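You operate a simulated robot arm through the tools that you are given. There is no shell and no other tool.

Carry out the task below with a simulated robot arm. There is one attempt and no reset: what you move stays moved.

Task
Put things in order on the top of the infeed table. At the end: the white reflector stands where the brown slim carton (marked "Hobbletek") stood; the silver stub roller stands where the white reflector stood; the blue sensor stands where the silver stub roller stood; the brown slim carton from the top of the infeed table is in the teal tray (marked "FOUND"); whatever was shut is shut again. Leave all else as you found it, and nothing knocked over.

The check looks at the end state, three seconds after you hand in, the way a careful person would. Anything else that was tipped, shoved, dropped, spilled or broken makes it a failure.

Robot
A 7-joint arm with a two-finger parallel gripper, fixed in place. Base frame: the origin is on the floor under the middle of its stand, x ahead of it, y to its left, z up; the work surface is at about z = 0.74. Readings come in m, degrees, newtons and seconds.
With the tool pointing down near the work surface it reaches from about 0.3 to 0.68 m from the base axis. Its first joint turns from -66.0 to 66.0 degrees. Payload 1.57 kg.
The tool frame sits at the grasp point between the pads (the TCP): z along the fingers, y along the line on which they close. The tips reach 0.03 m beyond it. Largest opening 0.11 m; finger width 0.024, thickness 0.012; the body of the gripper, 0.048 by 0.112 m, starts 0.078 m behind the TCP.
Orientation is that of the tool frame in the base frame, as [roll, pitch, yaw] about the fixed x, y, z axes, in that order (R = Rz(yaw) Ry(pitch) Rx(roll)). With the fingers straight down and closing along the base's y, the tool's x points along the base's -x, its y along +y and its z along -z.

Tools
- The arm moves only by the tool servo_tool. Its argument "plan" is a list of rows, each a list of 2 entries, a list of its own where there are three numbers: the shift along the tool's x, y, z in m, then the turn, a rotation vector about the tool's x, y, z in degrees. In form: [[[tx, ty, tz], [rx, ry, rz]], ...]. A call has 1 to 20 rows; each row is the pose to reach, as a shift and turn from the pose commanded when the call began, along the tool's axes at that moment. "fingers" is the closure, from 0 (fully open) to 1 (shut), set as the call begins (left out, the last holds). Rows are played at 5 a second. More than 0.05 m and 8.6 degrees between two rows, or a gripper value outside its range, and nothing of the call is played. A pose out of reach is approached as far as the arm can. The call stops where the force on the tool passes 40 N (or 10 N more than at its start, if that is more) or the arm is blocked; 0.2 s more then pass. The fingers move at their own pace (about 0.108 m/s each) and stop on an object; they squeeze with about 26 N. The grip force told is the motor's: it shows also when the fingers shut on nothing. Time passes only in rows, and 0.2 s behind the last, so rows that repeat a pose let the fingers close. The reply holds the time, the measured pose of the TCP, the force on the tool along the base axes, the opening and the grip force, in the units named above and with some noise, with the torque about the TCP (base axes, N m) and any sound that the robot's microphone picked up, and new pictures: "views" is both (left out), scene, wrist or none.
- Cameras (640 x 400 px; columns grow to the right, rows downward): "scene" is fixed at [0.15, -0.3825, 1.4052]; the picture's right is [0.89, -0.45, 0.00], its down [-0.25, -0.48, -0.84] and it looks along [0.38, 0.75, -0.54] (base axes); focal length 370 px, centre (320, 200). "wrist" rides on the gripper at [0.07, 0.016, -0.141] in the tool frame; the picture's right is [-0.23, 0.97, 0.00], its down [-0.85, -0.20, -0.48] and it looks along [-0.47, -0.11, 0.88] (tool axes); focal length 222 px, centre (320, 200). There is no depth. A picture from a camera that has moved, and an enlarged one, comes with that camera's place and axes in the base frame and with its lens.
- close_up(camera, box): a new picture of the part [left, top, right, bottom] of that camera's present view, enlarged. It takes no simulated time.
- close_job(): hands the job in; it is judged then, once.

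Nothing tells you positions but the pictures and the camera data. Unless the task says otherwise, let go and move clear before handing in.

The tools are called after "Call:" as name(argument=value, ...) on one line, values as JSON. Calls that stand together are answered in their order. servo_tool: Moves the arm, as the interface text tells. Its arguments: {"type":"object","properties":{"plan":{"type":"array"},"fingers":{"type":"number"},"views":{"type":"string","enum":["both","scene","wrist","none"]}},"required":["plan"]} The other tools are called the same way: close_up (camera, box) takes an enlarged picture of a part of a camera's view; close_job () hands the job in.

At the start:

```text
time: 0.0
tool_pos: [0.4115, 0.1471, 1.0829]
tool_rot: [180.0, 0.0, -180.0]
force: [0.3, -0.4, -0.3]
moment: [0.01, 0.0, 0.01]
width: 0.1101
gripper_force: 0.1
```

scene: 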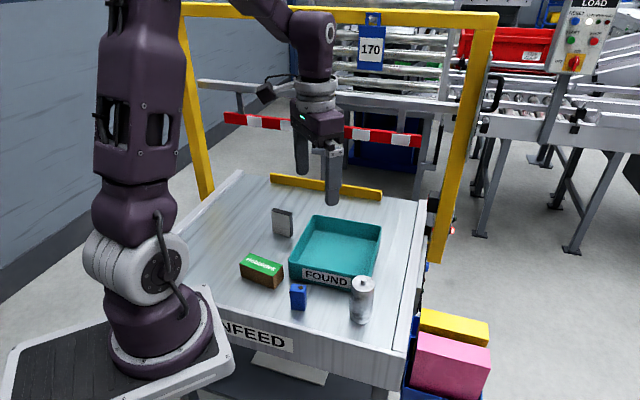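
wrist: 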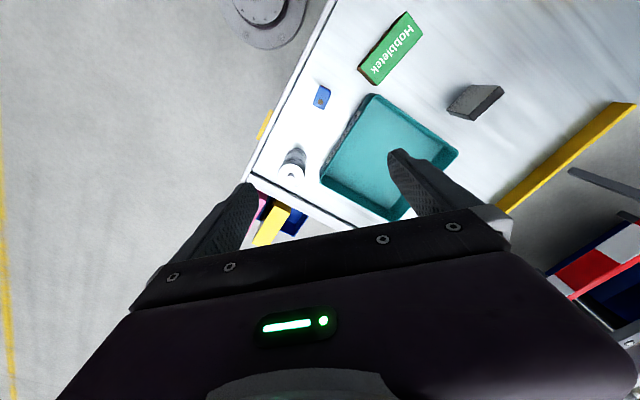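

I see the infeed table with a brown/green carton, a blue sensor, a silver roller, a teal tray and a grey-white block (probably the reflector). I will enlarge the views first to measure positions before moving.

Call:
close_up(camera="scene", box=[220, 180, 400, 340])

Call:
close_up(camera="wrist", box=[240, 0, 540, 220])

Call:
close_up(camera="scene", box=[380, 180, 520, 400])

```text
2.50 times, centred on (310, 260) of scene
camera zoom: at [0.15, -0.3825, 1.4052], right [0.89, -0.45, 0.0], down [-0.25, -0.48, -0.84], along [0.38, 0.75, -0.54], focal length 926 px, centre (345, 50)
```

zoom: 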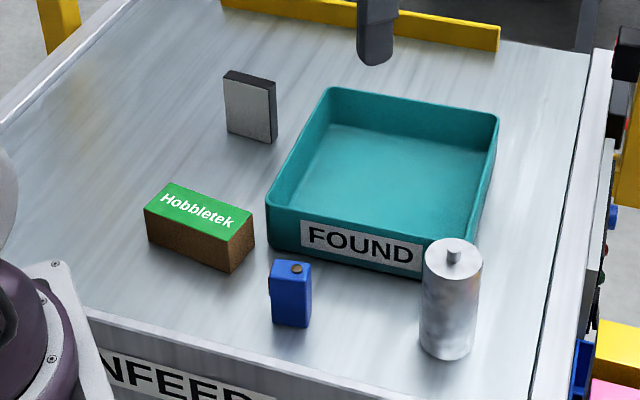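

```text
1.82 times, centred on (390, 110) of wrist
camera zoom: at [0.342, 0.1643, 1.2229], right [0.23, 0.97, 0.0], down [0.85, -0.2, 0.48], along [0.47, -0.11, -0.88], focal length 404 px, centre (193, 364)
```

zoom: 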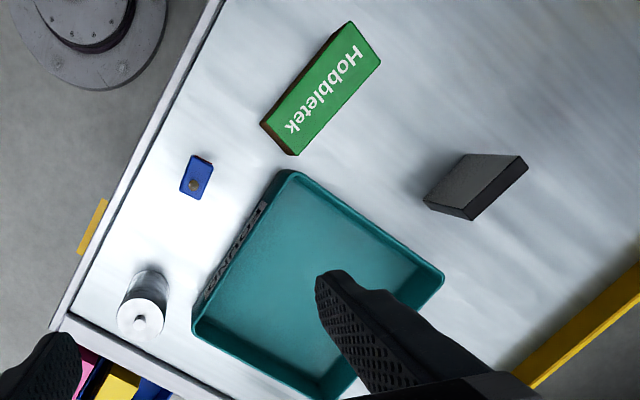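

```text
1.82 times, centred on (450, 290) of scene
camera zoom: at [0.15, -0.3825, 1.4052], right [0.89, -0.45, 0.0], down [-0.25, -0.48, -0.84], along [0.38, 0.75, -0.54], focal length 674 px, centre (84, 36)
```

zoom: 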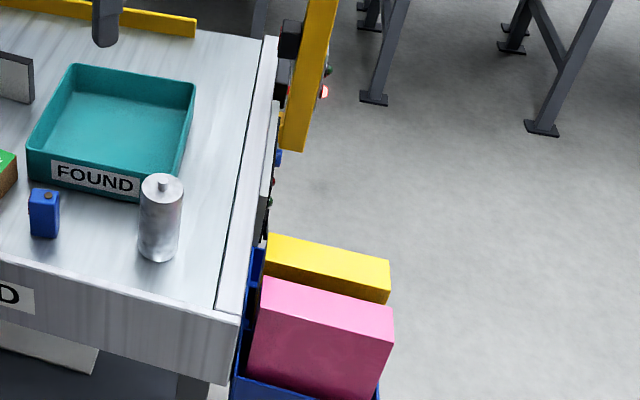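

I have a first estimate: carton about (0.33, 0.29) with its long axis near -53°, height about 0.04. I'll zoom further on each item to measure them.

Call:
close_up(camera="scene", box=[232, 200, 312, 250])

Call:
close_up(camera="scene", box=[236, 245, 316, 295])

Call:
close_up(camera="scene", box=[280, 275, 384, 340])

Call:
close_up(camera="wrist", box=[430, 70, 520, 126])

Call:
close_up(camera="scene", box=[280, 205, 392, 295])

Call:
close_up(camera="wrist", box=[240, 70, 360, 190])

```text
8.00 times, centred on (272, 225) of scene
camera zoom: at [0.15, -0.3825, 1.4052], right [0.89, -0.45, 0.0], down [-0.25, -0.48, -0.84], along [0.38, 0.75, -0.54], focal length 2964 px, centre (704, 0)
```

zoom: 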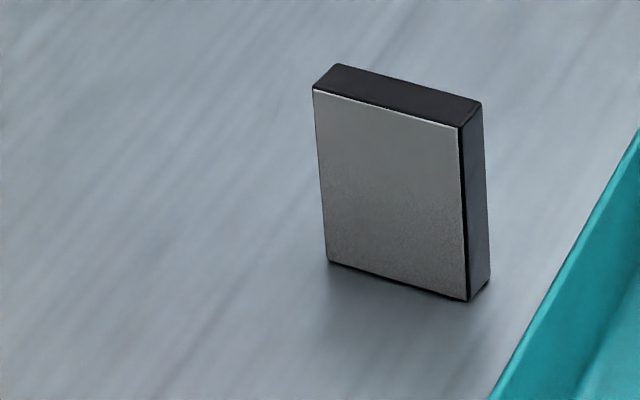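

```text
8.00 times, centred on (276, 270) of scene
camera zoom: at [0.15, -0.3825, 1.4052], right [0.89, -0.45, 0.0], down [-0.25, -0.48, -0.84], along [0.38, 0.75, -0.54], focal length 2964 px, centre (672, -360)
```

zoom: 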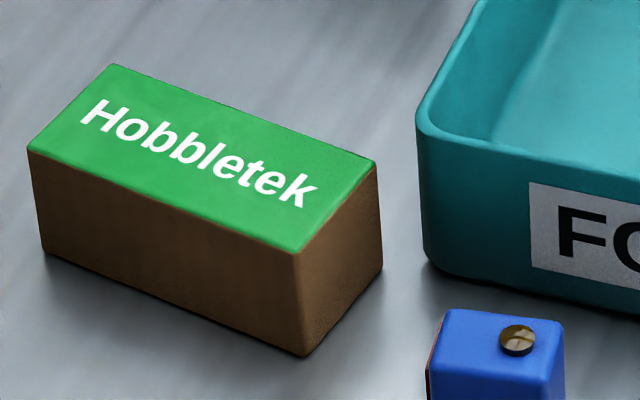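

```text
6.15 times, centred on (332, 308) of scene
camera zoom: at [0.15, -0.3825, 1.4052], right [0.89, -0.45, 0.0], down [-0.25, -0.48, -0.84], along [0.38, 0.75, -0.54], focal length 2280 px, centre (246, -462)
```

zoom: 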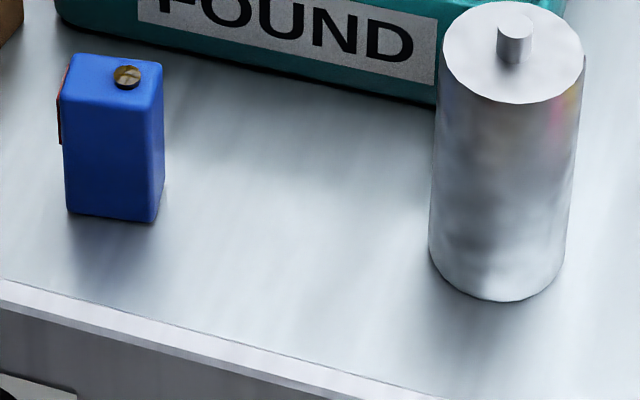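

```text
7.11 times, centred on (475, 98) of wrist
camera zoom: at [0.342, 0.1643, 1.2229], right [0.23, 0.97, 0.0], down [0.85, -0.2, 0.48], along [0.47, -0.11, -0.88], focal length 1580 px, centre (-782, 925)
```

zoom: 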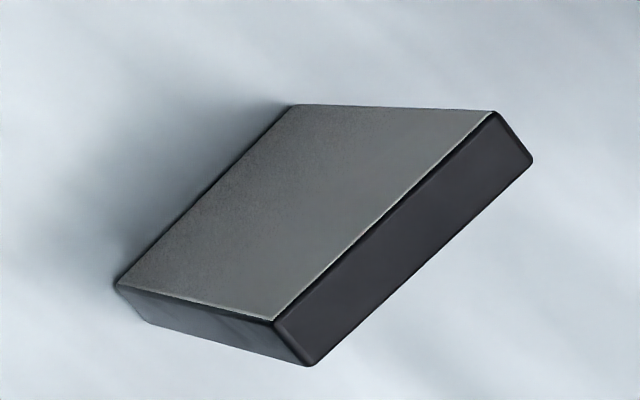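

```text
4.44 times, centred on (336, 250) of scene
camera zoom: at [0.15, -0.3825, 1.4052], right [0.89, -0.45, 0.0], down [-0.25, -0.48, -0.84], along [0.38, 0.75, -0.54], focal length 1646 px, centre (249, -22)
```

zoom: 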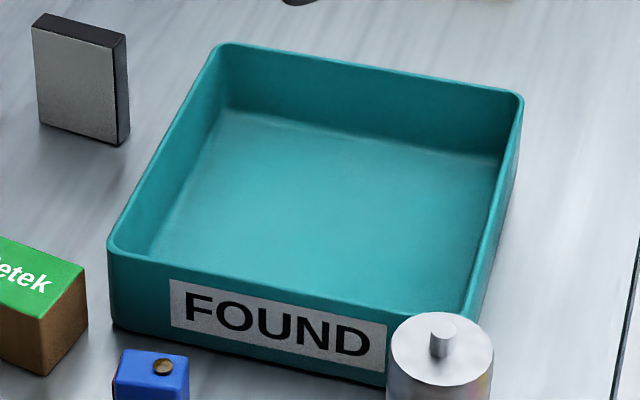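

```text
3.33 times, centred on (300, 130) of wrist
camera zoom: at [0.342, 0.1643, 1.2229], right [0.23, 0.97, 0.0], down [0.85, -0.2, 0.48], along [0.47, -0.11, -0.88], focal length 740 px, centre (387, 433)
```

zoom: 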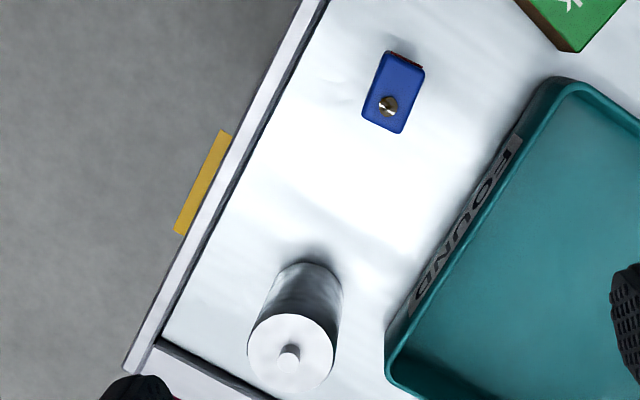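

Estimates so far: carton at about (0.328, 0.286), reflector at (0.440, 0.428), roller at (0.484, 0.074), sensor at (0.371, 0.159) and tray centre at (0.526, 0.26). I'll go above the carton with the fingers turned to close across its short side.

Call:
servo_tool(plan=[[[0.0092, 0.0154, 0.0148], [0, 0, 6]], [[0.0184, 0.0308, 0.0295], [0, 0, 12]], [[0.0277, 0.0461, 0.0443], [0, 0, 18]], [[0.0369, 0.0615, 0.0591], [0, 0, 24]], [[0.0461, 0.0769, 0.0738], [0, 0, 30]], [[0.0553, 0.0923, 0.0886], [0, 0, 36]], [[0.0646, 0.1076, 0.1034], [0, 0, 42]], [[0.0738, 0.123, 0.1181], [0, 0, 48]], [[0.083, 0.1384, 0.1329], [0, 0, 54]], [[0.083, 0.1384, 0.1329], [0, 0, 54]]], fingers=0)

```text
time: 2.2
tool_pos: [0.3284, 0.2833, 0.95]
tool_rot: [-180.0, 0.0, 125.9]
force: [1.1, 0.8, 0.8]
moment: [-0.01, 0.0, 0.03]
width: 0.1099
gripper_force: 0.0
camera wrist: at [0.3, 0.3514, 1.0894], right [0.92, 0.39, 0.0], down [0.34, -0.81, 0.48], along [0.19, -0.44, -0.88], focal length 222 px, centre (320, 200)
```

scene: 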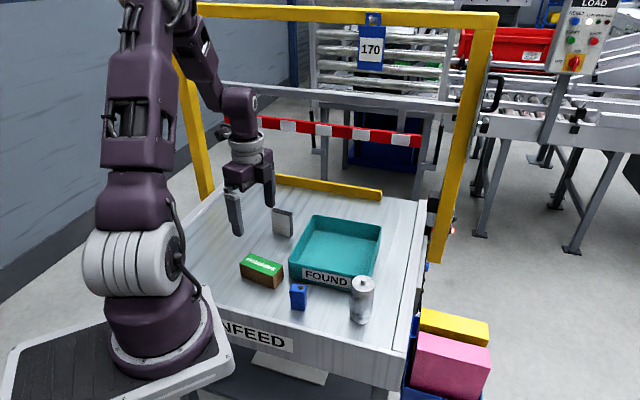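
wrist: 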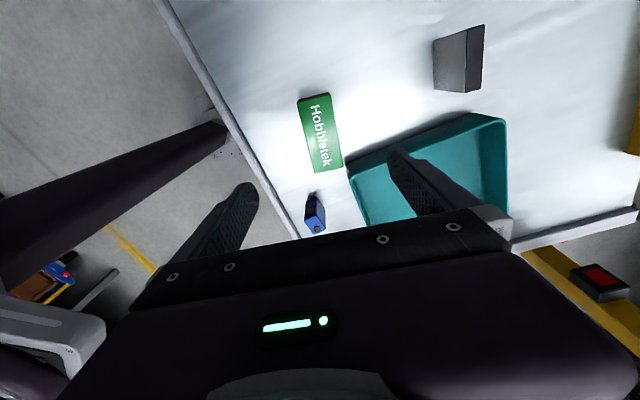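

The gripper is above the carton with the right turn; the carton shows in the wrist view. I'll enlarge the wrist view to refine its position before descending.

Call:
close_up(camera="wrist", box=[270, 80, 370, 240])

Call:
close_up(camera="wrist", box=[420, 10, 500, 110])

```text
2.50 times, centred on (320, 160) of wrist
camera zoom: at [0.3, 0.3514, 1.0894], right [0.92, 0.39, 0.0], down [0.34, -0.81, 0.48], along [0.19, -0.44, -0.88], focal length 555 px, centre (320, 300)
```

zoom: 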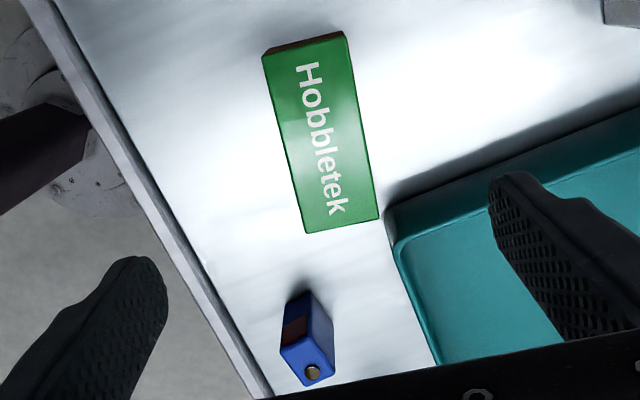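

```text
4.00 times, centred on (460, 60) of wrist
camera zoom: at [0.3, 0.3514, 1.0894], right [0.92, 0.39, 0.0], down [0.34, -0.81, 0.48], along [0.19, -0.44, -0.88], focal length 888 px, centre (-240, 760)
```

zoom: 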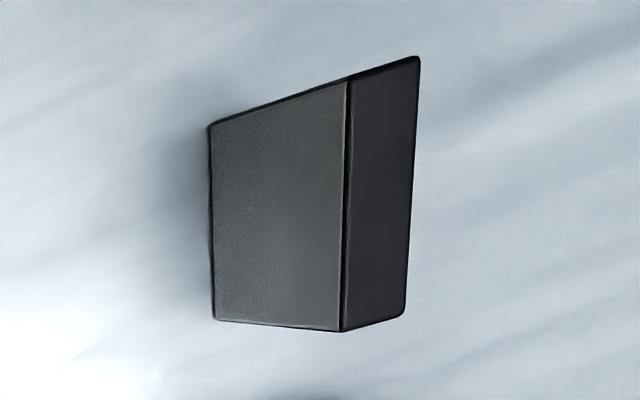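

Refined carton centre is about (0.3285, 0.2865), yaw -54°, top at z≈0.783, and the jaws are lined up over it. I'll descend to a TCP height of about 0.778.

Call:
servo_tool(plan=[[[0, 0, 0.025], [0, 0, 0]], [[0, 0, 0.05], [0, 0, 0]], [[0, 0, 0.075], [0, 0, 0]], [[0, 0, 0.1], [0, 0, 0]], [[0, 0, 0.12], [0, 0, 0]], [[0, 0, 0.135], [0, 0, 0]], [[0, 0, 0.15], [0, 0, 0]], [[0, 0, 0.162], [0, 0, 0]], [[0, 0, 0.17], [0, 0, 0]], [[0, 0, 0.17], [0, 0, 0]]])

```text
time: 4.4
tool_pos: [0.327, 0.2855, 0.7793]
tool_rot: [180.0, 0.0, 126.0]
force: [-0.4, 0.5, 0.1]
moment: [0.0, 0.03, 0.0]
width: 0.1095
gripper_force: 0.0
camera wrist: at [0.3007, 0.3526, 0.9196], right [0.92, 0.39, 0.0], down [0.34, -0.81, 0.48], along [0.19, -0.44, -0.88], focal length 222 px, centre (320, 200)
```

scene: 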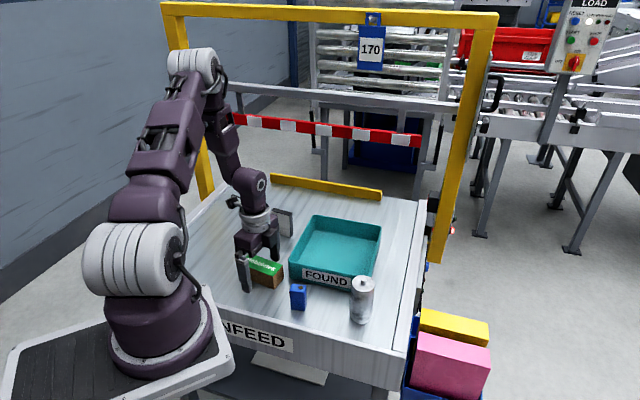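
wrist: 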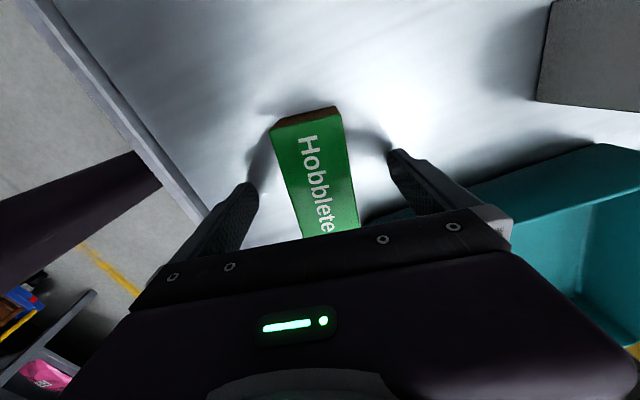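

The fingers straddle the carton evenly. Closing the gripper now.

Call:
servo_tool(plan=[[[0, 0, 0], [0, 0, 0]], [[0, 0, 0], [0, 0, 0]], [[0, 0, 0], [0, 0, 0]], [[0, 0, 0], [0, 0, 0]], [[0, 0, 0], [0, 0, 0]]], fingers=1, views="wrist")

```text
time: 5.6
tool_pos: [0.3285, 0.2852, 0.78]
tool_rot: [179.9, -0.1, 126.0]
force: [0.6, 0.4, 1.3]
moment: [0.02, -0.06, -0.02]
width: 0.0445
gripper_force: 26.0
camera wrist: at [0.3007, 0.3526, 0.9198], right [0.92, 0.39, 0.0], down [0.34, -0.81, 0.48], along [0.19, -0.44, -0.88], focal length 222 px, centre (320, 200)
```

wrist: 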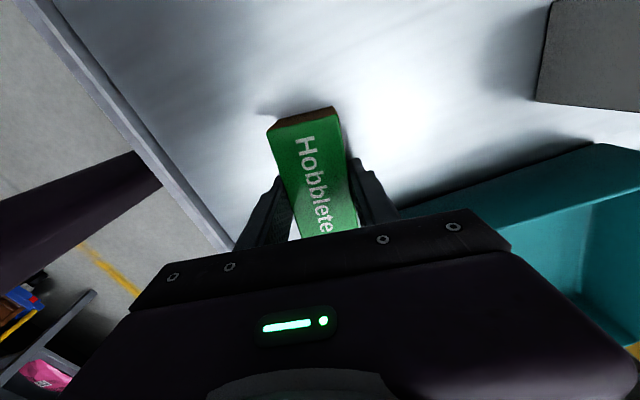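

The carton is held (opening 0.0445, grip 26 N). I'll lift it 0.15 m and carry it over the tray centre, turning it 10° to line up with the tray.

Call:
servo_tool(plan=[[[0, 0, -0.008], [0, 0, 0]], [[0, 0, -0.022], [0, 0, 0]], [[0, 0, -0.042], [0, 0, 0]], [[0, 0, -0.065], [0, 0, 0]], [[0, 0, -0.09], [0, 0, 0]], [[0, 0, -0.115], [0, 0, 0]], [[0, 0, -0.135], [0, 0, 0]], [[0, 0, -0.15], [0, 0, 0]], [[-0.0138, 0.0144, -0.15], [0, 0, -1]], [[-0.031, 0.0323, -0.15], [0, 0, -2]], [[-0.0482, 0.0502, -0.15], [0, 0, -3]], [[-0.0654, 0.0682, -0.15], [0, 0, -4.5]], [[-0.0826, 0.0861, -0.15], [0, 0, -6]], [[-0.0998, 0.1041, -0.15], [0, 0, -7.5]], [[-0.117, 0.122, -0.15], [0, 0, -9]], [[-0.1273, 0.1328, -0.15], [0, 0, -10]], [[-0.1376, 0.1435, -0.15], [0, 0, -10]], [[-0.1376, 0.1435, -0.15], [0, 0, -10]]])

```text
time: 9.4
tool_pos: [0.5273, 0.2571, 0.9307]
tool_rot: [-180.0, 0.0, 136.0]
force: [-0.4, -0.5, -0.1]
moment: [-0.02, -0.02, 0.0]
width: 0.0446
gripper_force: 26.0
camera wrist: at [0.4884, 0.3191, 1.0709], right [0.84, 0.54, 0.0], down [0.48, -0.74, 0.48], along [0.26, -0.4, -0.88], focal length 222 px, centre (320, 200)
```

scene: 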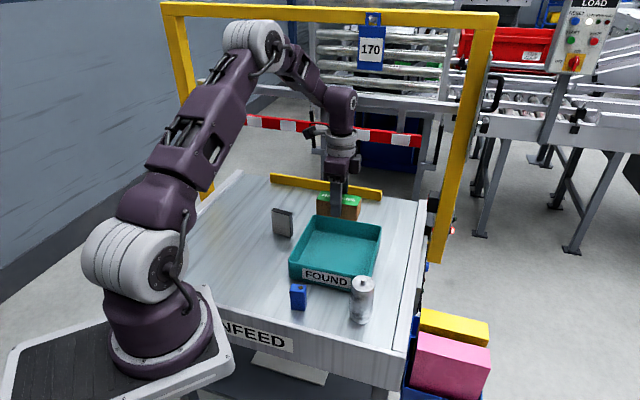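
wrist: 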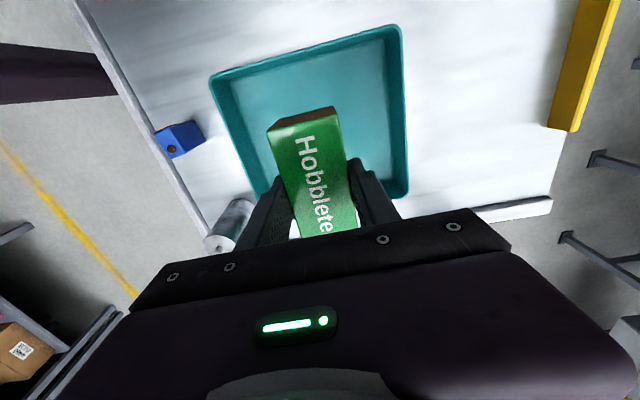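

The carton hangs over the middle of the tray. I'll lower it to just above the tray floor and then feel for contact in small steps.

Call:
servo_tool(plan=[[[0, 0, 0.02], [0, 0, 0]], [[0, 0, 0.045], [0, 0, 0]], [[0, 0, 0.07], [0, 0, 0]], [[0, 0, 0.09], [0, 0, 0]], [[0, 0, 0.108], [0, 0, 0]], [[0, 0, 0.122], [0, 0, 0]], [[0, 0, 0.132], [0, 0, 0]], [[0, 0, 0.135], [0, 0, 0]], [[0, 0, 0.138], [0, 0, 0]], [[0, 0, 0.138], [0, 0, 0]]])

```text
time: 11.6
tool_pos: [0.5246, 0.2581, 0.7915]
tool_rot: [-180.0, 0.0, 136.0]
force: [-0.1, -0.1, -1.2]
moment: [0.02, 0.01, -0.02]
width: 0.0444
gripper_force: 25.5
camera wrist: at [0.4867, 0.3197, 0.9314], right [0.84, 0.54, 0.0], down [0.48, -0.74, 0.48], along [0.26, -0.4, -0.88], focal length 222 px, centre (320, 200)
```

scene: 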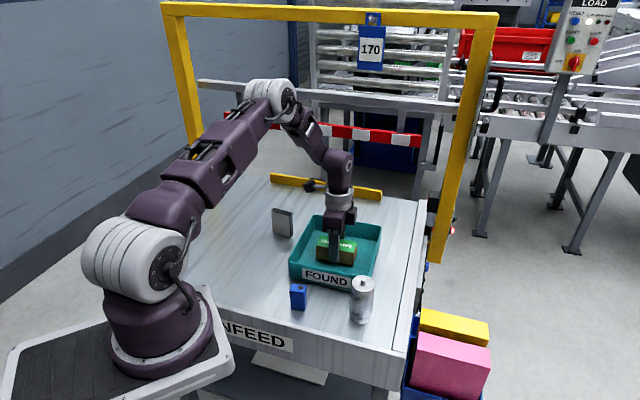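
wrist: 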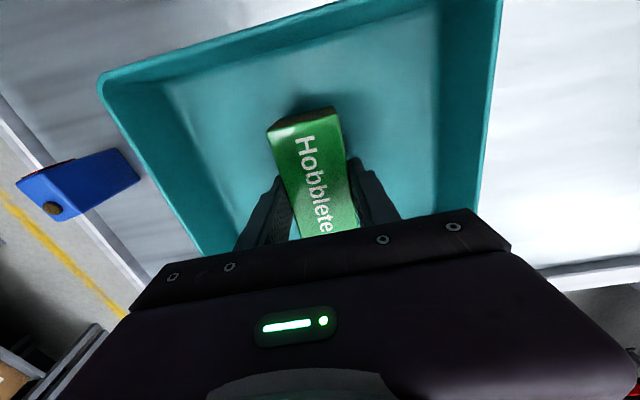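

No contact yet; the carton bottom is at about z=0.752. Stepping down gently.

Call:
servo_tool(plan=[[[0, 0, 0.001], [0, 0, 0]], [[0, 0, 0.002], [0, 0, 0]], [[0, 0, 0.003], [0, 0, 0]], [[0, 0, 0.003], [0, 0, 0]]], views="none")

```text
time: 12.6
tool_pos: [0.5247, 0.2578, 0.7886]
tool_rot: [180.0, 0.0, 135.9]
force: [-0.3, 0.2, 0.2]
moment: [-0.06, 0.02, -0.04]
width: 0.0445
gripper_force: 26.0
```

Call:
servo_tool(plan=[[[0, 0, 0.001], [0, 0, 0]], [[0, 0, 0.002], [0, 0, 0]], [[0, 0, 0.003], [0, 0, 0]], [[0, 0, 0.003], [0, 0, 0]]], views="none")

```text
time: 13.6
tool_pos: [0.5252, 0.2583, 0.7852]
tool_rot: [-180.0, 0.0, 136.0]
force: [-0.2, 0.1, -0.8]
moment: [0.02, 0.0, -0.02]
width: 0.0445
gripper_force: 26.4
```

Still no contact (bottom about 0.746). Two more small steps.

Call:
servo_tool(plan=[[[0, 0, 0.001], [0, 0, 0]], [[0, 0, 0.002], [0, 0, 0]], [[0, 0, 0.002], [0, 0, 0]]], views="none")

```text
time: 14.4
tool_pos: [0.5253, 0.2573, 0.7843]
tool_rot: [179.9, 0.0, 136.0]
force: [-2.7, -1.9, 10.3]
moment: [-0.03, 0.15, -0.04]
width: 0.0444
gripper_force: 25.8
```

Contact with the tray floor is felt (10 N). I'll relieve it by a millimetre and open the fingers, then rise straight up.

Call:
servo_tool(plan=[[[0, 0, -0.001], [0, 0, 0]], [[0, 0, -0.0015], [0, 0, 0]]], views="none")

Call:
servo_tool(plan=[[[0, 0, 0], [0, 0, 0]], [[0, 0, 0], [0, 0, 0]], [[0, 0, 0], [0, 0, 0]], [[0, 0, 0], [0, 0, 0]]], fingers=0.3)

```text
time: 15.0
tool_pos: [0.5249, 0.2581, 0.7862]
tool_rot: [-180.0, 0.0, 136.0]
force: [0.4, 1.2, -0.7]
moment: [0.02, -0.02, 0.03]
width: 0.0444
gripper_force: 25.5
```

```text
time: 16.0
tool_pos: [0.5262, 0.2573, 0.7863]
tool_rot: [-180.0, 0.0, 136.0]
force: [0.5, -0.6, 1.4]
moment: [-0.02, 0.0, 0.0]
width: 0.0772
gripper_force: 0.0
camera wrist: at [0.4867, 0.3194, 0.9259], right [0.84, 0.54, 0.0], down [0.48, -0.74, 0.48], along [0.26, -0.4, -0.88], focal length 222 px, centre (320, 200)
```

scene: 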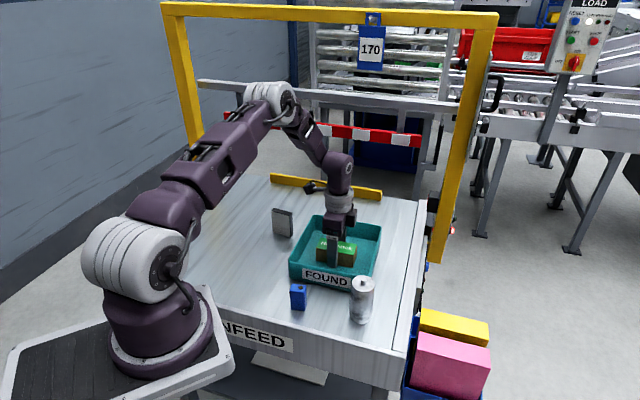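
wrist: 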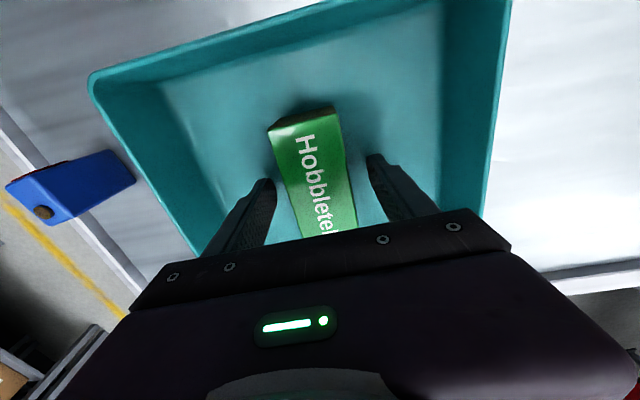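

The carton rests in the tray. Rising straight up and moving above the reflector at about (0.4415, 0.428), turning to close along its thickness (39°).

Call:
servo_tool(plan=[[[0, 0, -0.015], [0, 0, 0]], [[0, 0, -0.04], [0, 0, 0]], [[0, 0, -0.07], [0, 0, 0]], [[0, 0, -0.1], [0, 0, 0]], [[0, 0, -0.13], [0, 0, 0]], [[0, 0, -0.15], [0, 0, 0]], [[0.0222, 0.0078, -0.15], [0, 0, 1]], [[0.0445, 0.0157, -0.15], [0, 0, 2]], [[0.0667, 0.0235, -0.15], [0, 0, 3]], [[0.089, 0.0314, -0.15], [0, 0, 4]], [[0.1112, 0.0392, -0.15], [0, 0, 5]], [[0.1334, 0.047, -0.15], [0, 0, 6]], [[0.1557, 0.0549, -0.15], [0, 0, 7]], [[0.1779, 0.0627, -0.15], [0, 0, 7]], [[0.1779, 0.0627, -0.15], [0, 0, 7]]])

```text
time: 19.2
tool_pos: [0.4417, 0.4273, 0.9339]
tool_rot: [-180.0, 0.0, 128.8]
force: [-0.1, 0.4, 0.3]
moment: [0.04, 0.03, -0.02]
width: 0.0769
gripper_force: 0.1
camera wrist: at [0.4112, 0.4925, 1.0752], right [0.9, 0.44, 0.0], down [0.38, -0.79, 0.48], along [0.21, -0.43, -0.88], focal length 222 px, centre (320, 200)
```

scene: 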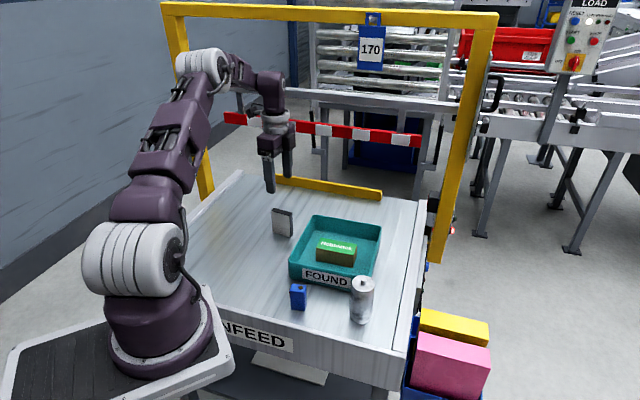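
wrist: 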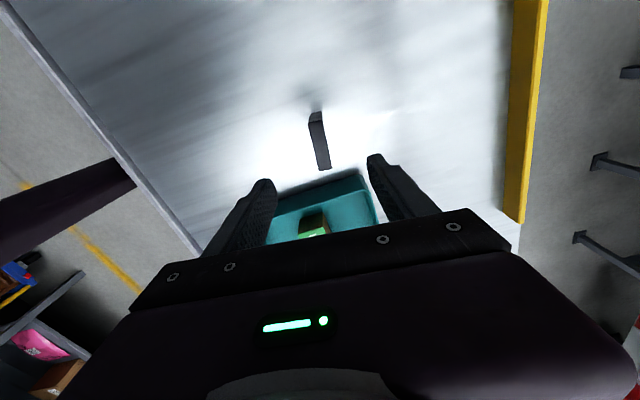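

Call:
close_up(camera="wrist", box=[280, 100, 360, 180])

Call:
close_up(camera="scene", box=[280, 205, 392, 295])

```text
5.00 times, centred on (320, 140) of wrist
camera zoom: at [0.4112, 0.4925, 1.0752], right [0.9, 0.44, 0.0], down [0.38, -0.79, 0.48], along [0.21, -0.43, -0.88], focal length 1111 px, centre (320, 500)
```

zoom: 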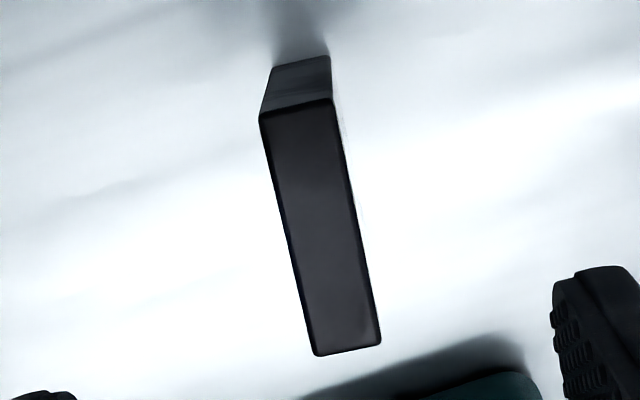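

```text
4.44 times, centred on (336, 250) of scene
camera zoom: at [0.15, -0.3825, 1.4052], right [0.89, -0.45, 0.0], down [-0.25, -0.48, -0.84], along [0.38, 0.75, -0.54], focal length 1646 px, centre (249, -22)
```

zoom: 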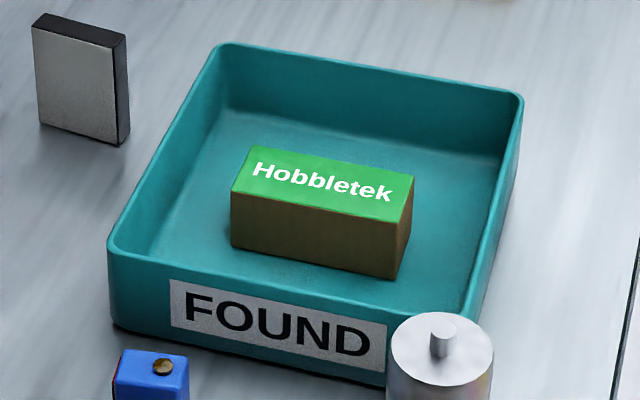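

The carton sits well in the tray and the reflector is centred under the jaws at about (0.442, 0.4285). Descending to grip it at mid-height.

Call:
servo_tool(plan=[[[0, 0, 0.025], [0, 0, 0]], [[0, 0, 0.05], [0, 0, 0]], [[0, 0, 0.075], [0, 0, 0]], [[0, 0, 0.095], [0, 0, 0]], [[0, 0, 0.115], [0, 0, 0]], [[0, 0, 0.13], [0, 0, 0]], [[0, 0, 0.14], [0, 0, 0]], [[0, 0, 0.147], [0, 0, 0]], [[0, 0, 0.147], [0, 0, 0]]])

```text
time: 21.2
tool_pos: [0.4417, 0.427, 0.7875]
tool_rot: [-180.0, 0.0, 128.9]
force: [0.0, -0.4, -0.2]
moment: [-0.02, 0.01, -0.03]
width: 0.0769
gripper_force: 0.0
camera wrist: at [0.4109, 0.4929, 0.9277], right [0.9, 0.44, 0.0], down [0.38, -0.79, 0.48], along [0.21, -0.43, -0.88], focal length 222 px, centre (320, 200)
```

scene: 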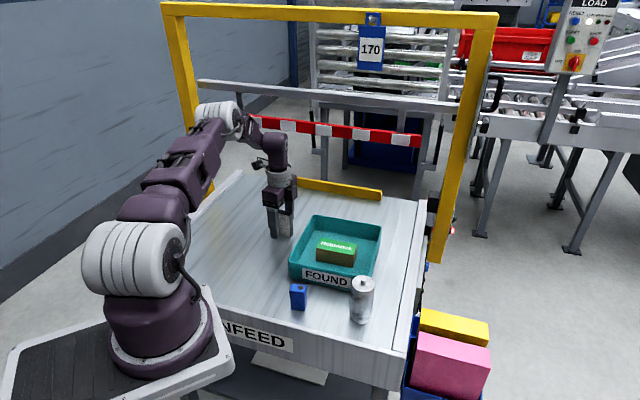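
wrist: 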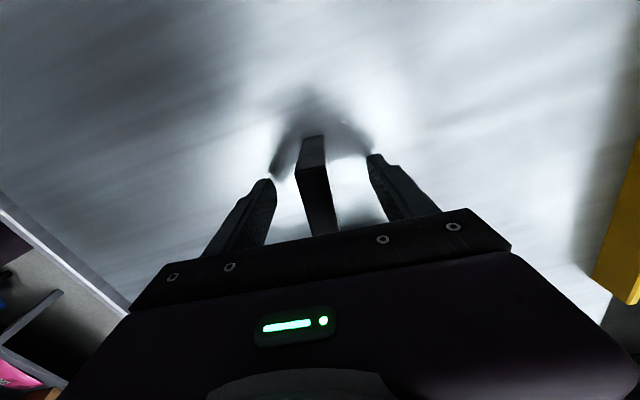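

The plate stands between the fingers. Closing on it.

Call:
servo_tool(plan=[[[0, 0, 0], [0, 0, 0]], [[0, 0, 0], [0, 0, 0]], [[0, 0, 0], [0, 0, 0]], [[0, 0, 0], [0, 0, 0]], [[0, 0, 0], [0, 0, 0]]], fingers=1, views="wrist")

```text
time: 22.4
tool_pos: [0.4417, 0.4266, 0.7872]
tool_rot: [-179.9, 0.0, 129.1]
force: [-0.6, 0.8, 1.2]
moment: [-0.03, -0.03, 0.02]
width: 0.0175
gripper_force: 25.9
camera wrist: at [0.411, 0.4929, 0.9279], right [0.9, 0.44, 0.0], down [0.38, -0.79, 0.48], along [0.21, -0.43, -0.88], focal length 222 px, centre (320, 200)
```

wrist: 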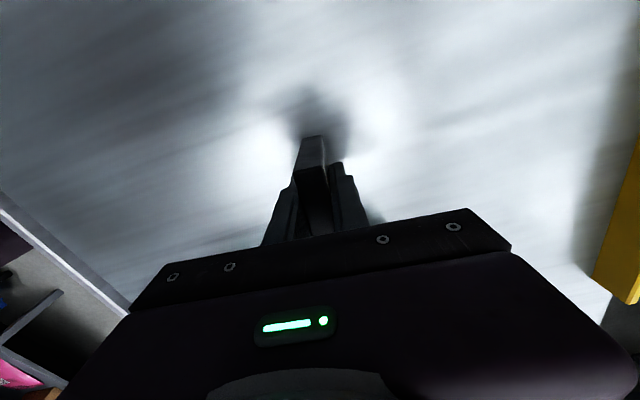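

The reflector is gripped (opening 0.0175). Lifting it and carrying it to the carton's old spot at (0.3285, 0.2865).

Call:
servo_tool(plan=[[[0, 0, -0.008], [0, 0, 0]], [[0, 0, -0.024], [0, 0, 0]], [[0, 0, -0.046], [0, 0, 0]], [[0, 0, -0.07], [0, 0, 0]], [[0, 0, -0.095], [0, 0, 0]], [[0, 0, -0.115], [0, 0, 0]], [[0, 0, -0.125], [0, 0, 0]], [[-0.0021, -0.01, -0.125], [0, 0, 0]], [[-0.0065, -0.03, -0.125], [0, 0, 0]], [[-0.0113, -0.052, -0.125], [0, 0, 0]], [[-0.016, -0.074, -0.125], [0, 0, 0]], [[-0.0208, -0.096, -0.125], [0, 0, 0]], [[-0.0255, -0.118, -0.125], [0, 0, 0]], [[-0.0303, -0.14, -0.125], [0, 0, 0]], [[-0.0346, -0.16, -0.125], [0, 0, 0]], [[-0.0372, -0.172, -0.125], [0, 0, 0]], [[-0.0385, -0.178, -0.125], [0, 0, 0]], [[-0.0385, -0.178, -0.125], [0, 0, 0]]])

```text
time: 26.2
tool_pos: [0.3264, 0.2846, 0.913]
tool_rot: [-180.0, -0.1, 129.0]
force: [-0.1, 0.5, -1.2]
moment: [0.0, -0.02, -0.01]
width: 0.0173
gripper_force: 25.7
camera wrist: at [0.2961, 0.3511, 1.0541], right [0.9, 0.44, 0.0], down [0.38, -0.79, 0.48], along [0.21, -0.43, -0.88], focal length 222 px, centre (320, 200)
```

scene: 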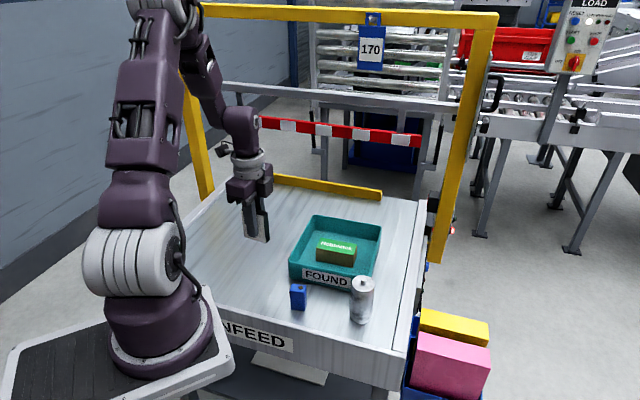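
wrist: 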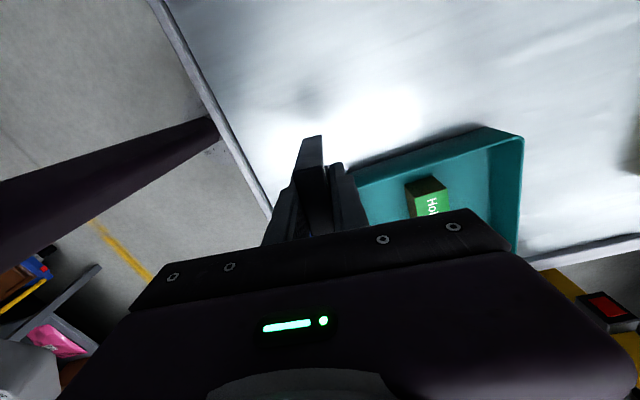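

Over the carton's old spot. Lowering to just above the table, then feeling for contact.

Call:
servo_tool(plan=[[[0.0, 0.0006, 0.02], [0, 0, 0]], [[0.0, 0.0006, 0.045], [0, 0, 0]], [[0.0, 0.0006, 0.07], [0, 0, 0]], [[0.0, 0.0006, 0.09], [0, 0, 0]], [[0.0, 0.0006, 0.106], [0, 0, 0]], [[0.0, 0.0006, 0.116], [0, 0, 0]], [[0.0, 0.0006, 0.12], [0, 0, 0]], [[0.0, 0.0006, 0.122], [0, 0, 0]], [[0.0, 0.0006, 0.123], [0, 0, 0]], [[0.0, 0.0006, 0.123], [0, 0, 0]]])

```text
time: 28.4
tool_pos: [0.3262, 0.2856, 0.7915]
tool_rot: [-179.9, 0.0, 129.0]
force: [0.1, -0.1, -0.4]
moment: [0.02, -0.02, 0.02]
width: 0.0171
gripper_force: 25.8
camera wrist: at [0.2967, 0.3515, 0.931], right [0.9, 0.44, 0.0], down [0.38, -0.79, 0.48], along [0.21, -0.43, -0.88], focal length 222 px, centre (320, 200)
```

scene: 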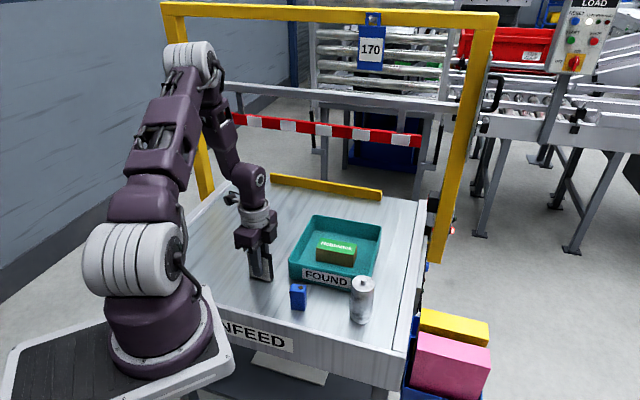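
wrist: 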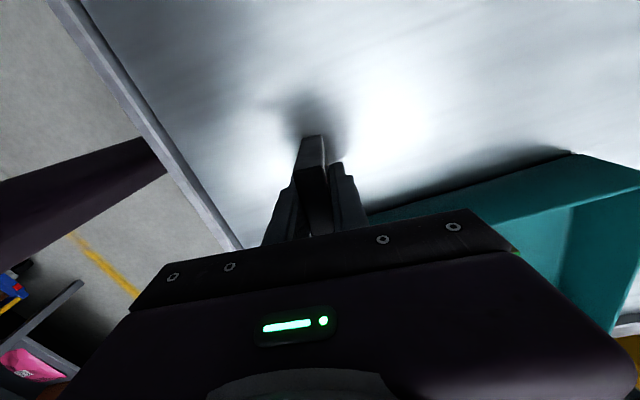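

Roughly 3 mm above the table. Small steps down to contact.

Call:
servo_tool(plan=[[[0, 0, 0.001], [0, 0, 0]], [[0, 0, 0.002], [0, 0, 0]], [[0, 0, 0.002], [0, 0, 0]]], views="none")

```text
time: 29.2
tool_pos: [0.3275, 0.2854, 0.7894]
tool_rot: [-180.0, 0.0, 128.9]
force: [-0.4, 0.4, 0.6]
moment: [0.0, -0.01, 0.0]
width: 0.0173
gripper_force: 25.8
```

Call:
servo_tool(plan=[[[0, 0, 0.0005], [0, 0, 0]], [[0, 0, 0.001], [0, 0, 0]], [[0, 0, 0.0013], [0, 0, 0]], [[0, 0, 0.0013], [0, 0, 0]]], views="none")

```text
time: 30.2
tool_pos: [0.3269, 0.2841, 0.7873]
tool_rot: [-180.0, 0.0, 129.0]
force: [-4.4, 0.7, 19.5]
moment: [-0.08, 0.14, 0.01]
width: 0.0175
gripper_force: 26.1
```

Firm contact with the table. I'll back off about a millimetre, then open.

Call:
servo_tool(plan=[[[0, 0, -0.0005], [0, 0, 0]], [[0, 0, -0.001], [0, 0, 0]], [[0, 0, -0.001], [0, 0, 0]]], views="none")

Call:
servo_tool(plan=[[[0, 0, 0], [0, 0, 0]], [[0, 0, 0], [0, 0, 0]], [[0, 0, 0], [0, 0, 0]], [[0, 0, 0], [0, 0, 0]]], fingers=0.3, views="wrist")

```text
time: 31.0
tool_pos: [0.3276, 0.2846, 0.7885]
tool_rot: [-179.9, 0.1, 128.9]
force: [0.2, 0.6, -0.3]
moment: [0.0, -0.01, 0.0]
width: 0.0174
gripper_force: 25.9
```

```text
time: 32.0
tool_pos: [0.3271, 0.2844, 0.7877]
tool_rot: [-179.8, 0.0, 128.9]
force: [-0.6, -0.2, 0.9]
moment: [-0.01, 0.04, -0.02]
width: 0.077
gripper_force: 0.0
camera wrist: at [0.2968, 0.3507, 0.9284], right [0.9, 0.44, 0.0], down [0.38, -0.79, 0.48], along [0.21, -0.43, -0.88], focal length 222 px, centre (320, 200)
```

wrist: 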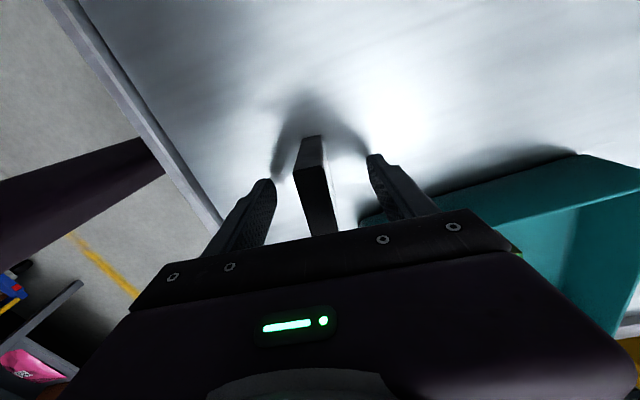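

The reflector stands upright, released. Rising straight up, then travelling above the roller at about (0.484, 0.0745) with the gripper turned back to yaw 180.

Call:
servo_tool(plan=[[[0, 0, -0.012], [0, 0, 0]], [[0, 0, -0.035], [0, 0, 0]], [[0, 0, -0.07], [0, 0, 0]], [[0, 0, -0.105], [0, 0, 0]], [[0, 0, -0.14], [0, 0, 0]], [[0, 0, -0.163], [0, 0, 0]], [[-0.0239, -0.0011, -0.163], [0, 0, -4.64]], [[-0.0477, -0.0022, -0.163], [0, 0, -9.27]], [[-0.0716, -0.0034, -0.163], [0, 0, -13.9]], [[-0.0954, -0.0045, -0.163], [0, 0, -18.5]], [[-0.1193, -0.0056, -0.163], [0, 0, -23.2]], [[-0.1431, -0.0067, -0.163], [0, 0, -27.8]], [[-0.167, -0.0078, -0.163], [0, 0, -32.5]], [[-0.1908, -0.0089, -0.163], [0, 0, -37.1]], [[-0.2147, -0.0101, -0.163], [0, 0, -41.7]], [[-0.2385, -0.0112, -0.163], [0, 0, -46.4]], [[-0.2624, -0.0123, -0.163], [0, 0, -51]], [[-0.2624, -0.0123, -0.163], [0, 0, -51]]], fingers=0.38)

```text
time: 35.8
tool_pos: [0.4845, 0.0736, 0.9507]
tool_rot: [179.9, 0.0, 180.0]
force: [0.2, 0.1, -0.8]
moment: [-0.01, 0.0, 0.0]
width: 0.0683
gripper_force: 0.1
camera wrist: at [0.4144, 0.0906, 1.0911], right [0.23, 0.97, 0.0], down [0.86, -0.2, 0.48], along [0.47, -0.11, -0.88], focal length 222 px, centre (320, 200)
```

scene: 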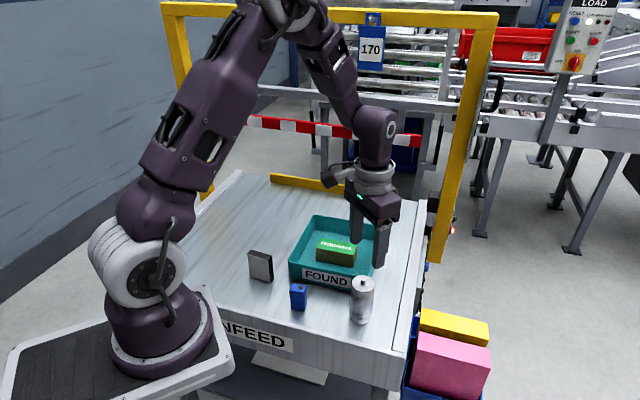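
wrist: 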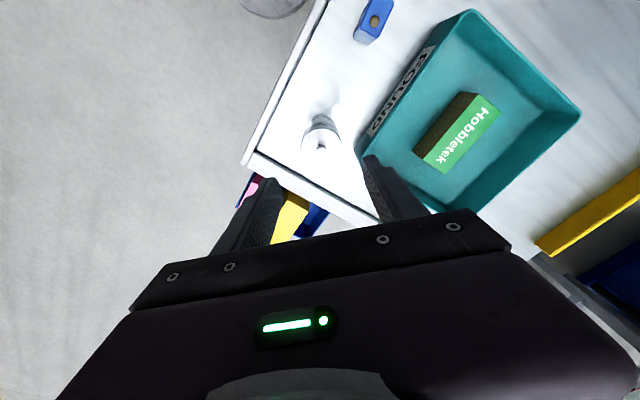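

Call:
close_up(camera="wrist", box=[270, 90, 390, 210])

Call:
close_up(camera="wrist", box=[340, 0, 420, 60])

Call:
close_up(camera="scene", box=[235, 235, 325, 320])

```text
3.33 times, centred on (330, 150) of wrist
camera zoom: at [0.4144, 0.0906, 1.0911], right [0.23, 0.97, 0.0], down [0.86, -0.2, 0.48], along [0.47, -0.11, -0.88], focal length 740 px, centre (287, 367)
```

zoom: 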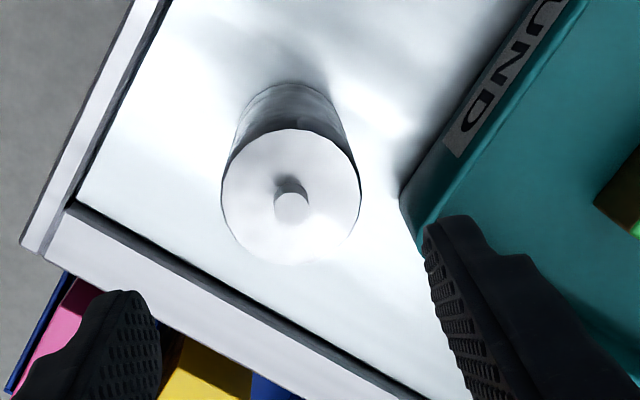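

```text
6.67 times, centred on (380, 30) of wrist
camera zoom: at [0.4144, 0.0906, 1.0911], right [0.23, 0.97, 0.0], down [0.86, -0.2, 0.48], along [0.47, -0.11, -0.88], focal length 1481 px, centre (-80, 1333)
```

zoom: 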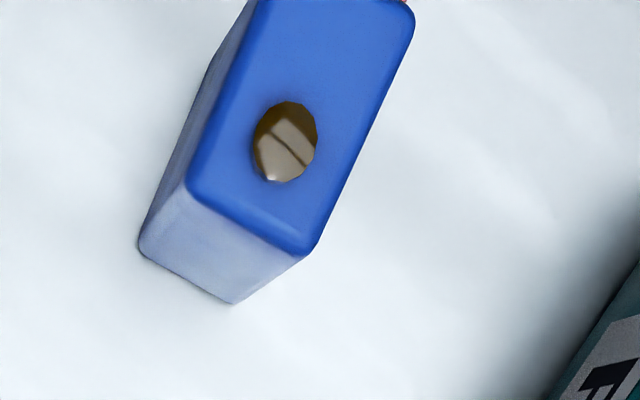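

```text
4.71 times, centred on (280, 278) of scene
camera zoom: at [0.15, -0.3825, 1.4052], right [0.89, -0.45, 0.0], down [-0.25, -0.48, -0.84], along [0.38, 0.75, -0.54], focal length 1743 px, centre (508, -165)
```

zoom: 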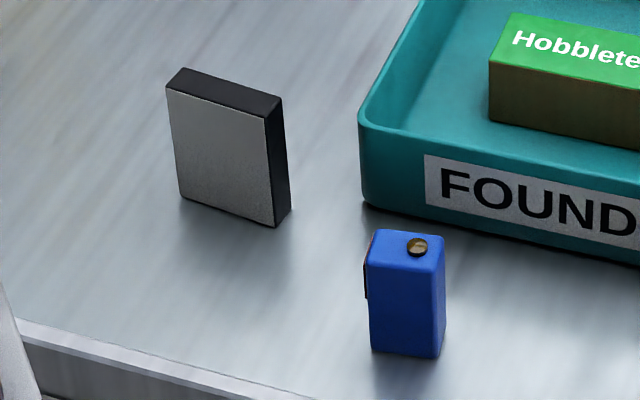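

The reflector stands upright in the carton's old place. The roller's centre is at about (0.484, 0.0755), directly under the jaws with clearance from the tray; descending to TCP z≈0.80.

Call:
servo_tool(plan=[[[0, 0.001, 0.02], [0, 0, 0]], [[0, 0.001, 0.045], [0, 0, 0]], [[0, 0.001, 0.07], [0, 0, 0]], [[0, 0.001, 0.09], [0, 0, 0]], [[0, 0.001, 0.11], [0, 0, 0]], [[0, 0.001, 0.128], [0, 0, 0]], [[0, 0.001, 0.142], [0, 0, 0]], [[0, 0.001, 0.15], [0, 0, 0]], [[0, 0.001, 0.15], [0, 0, 0]]])

```text
time: 37.8
tool_pos: [0.4814, 0.0745, 0.8008]
tool_rot: [180.0, 0.0, -180.0]
force: [0.2, -0.3, -0.6]
moment: [-0.02, 0.01, 0.02]
width: 0.0684
gripper_force: 0.1
camera wrist: at [0.4129, 0.0912, 0.941], right [0.23, 0.97, 0.0], down [0.86, -0.2, 0.48], along [0.47, -0.11, -0.88], focal length 222 px, centre (320, 200)
```

scene: 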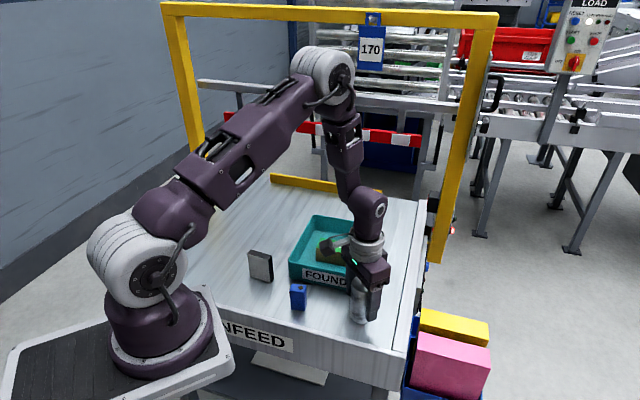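
wrist: 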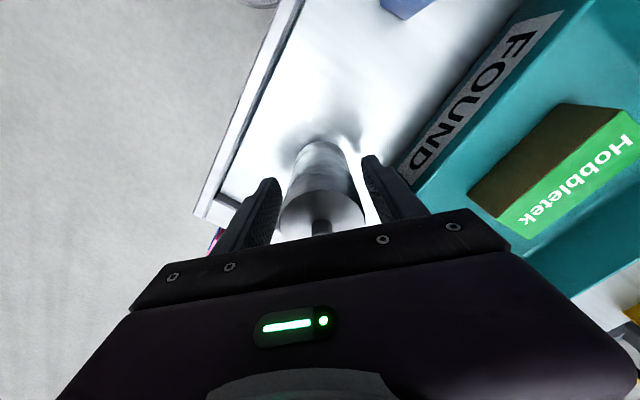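

The roller is between the fingers. Closing.

Call:
servo_tool(plan=[[[0, 0, 0], [0, 0, 0]], [[0, 0, 0], [0, 0, 0]], [[0, 0, 0], [0, 0, 0]], [[0, 0, 0], [0, 0, 0]], [[0, 0, 0], [0, 0, 0]]], fingers=1, views="wrist")

```text
time: 39.0
tool_pos: [0.4819, 0.073, 0.8016]
tool_rot: [180.0, 0.0, -179.9]
force: [0.3, -0.8, 0.6]
moment: [-0.01, -0.01, -0.01]
width: 0.0494
gripper_force: 26.2
camera wrist: at [0.4129, 0.0912, 0.9412], right [0.23, 0.97, 0.0], down [0.86, -0.2, 0.48], along [0.47, -0.11, -0.88], focal length 222 px, centre (320, 200)
```

wrist: 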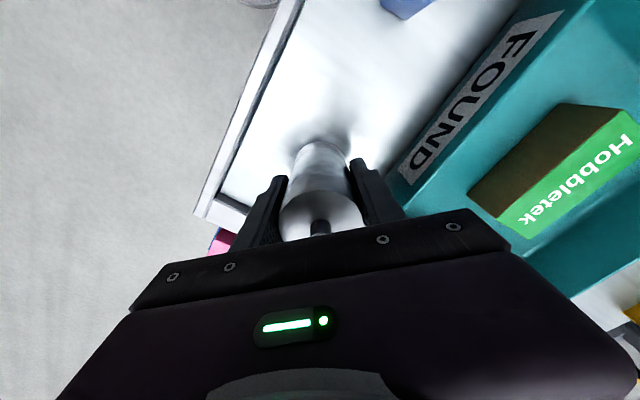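

Gripped at 0.0494. Lifting slowly a little first to check that the (possibly heavy) roller holds.

Call:
servo_tool(plan=[[[0, 0, -0.003], [0, 0, 0]], [[0, 0, -0.008], [0, 0, 0]], [[0, 0, -0.015], [0, 0, 0]], [[0, 0, -0.022], [0, 0, 0]], [[0, 0, -0.03], [0, 0, 0]], [[0, 0, -0.03], [0, 0, 0]], [[0, 0, -0.03], [0, 0, 0]]])

```text
time: 40.6
tool_pos: [0.4826, 0.0754, 0.8309]
tool_rot: [179.9, 0.0, -180.0]
force: [1.1, 0.1, -2.8]
moment: [0.04, 0.0, -0.02]
width: 0.0493
gripper_force: 26.0
camera wrist: at [0.4138, 0.0924, 0.9712], right [0.23, 0.97, 0.0], down [0.85, -0.2, 0.48], along [0.47, -0.11, -0.88], focal length 222 px, centre (320, 200)
```

scene: 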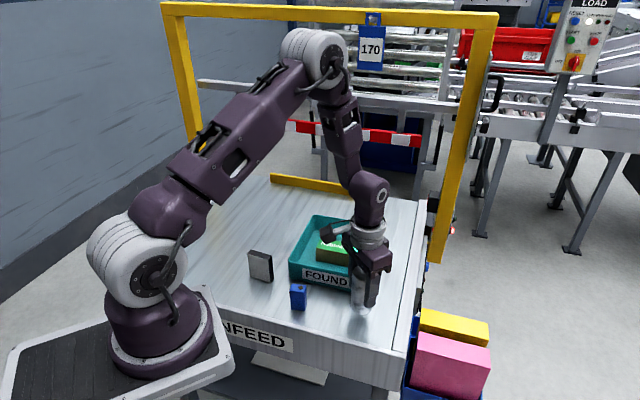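
wrist: 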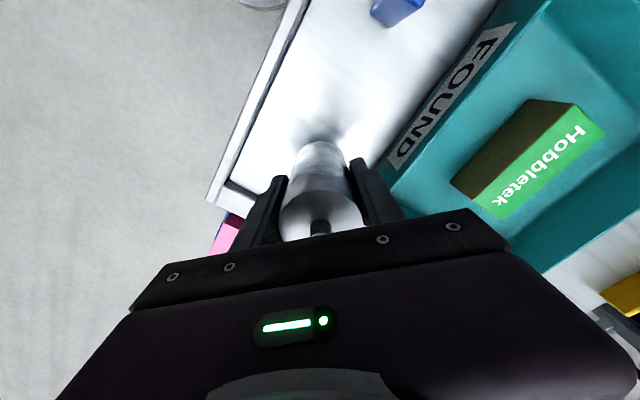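

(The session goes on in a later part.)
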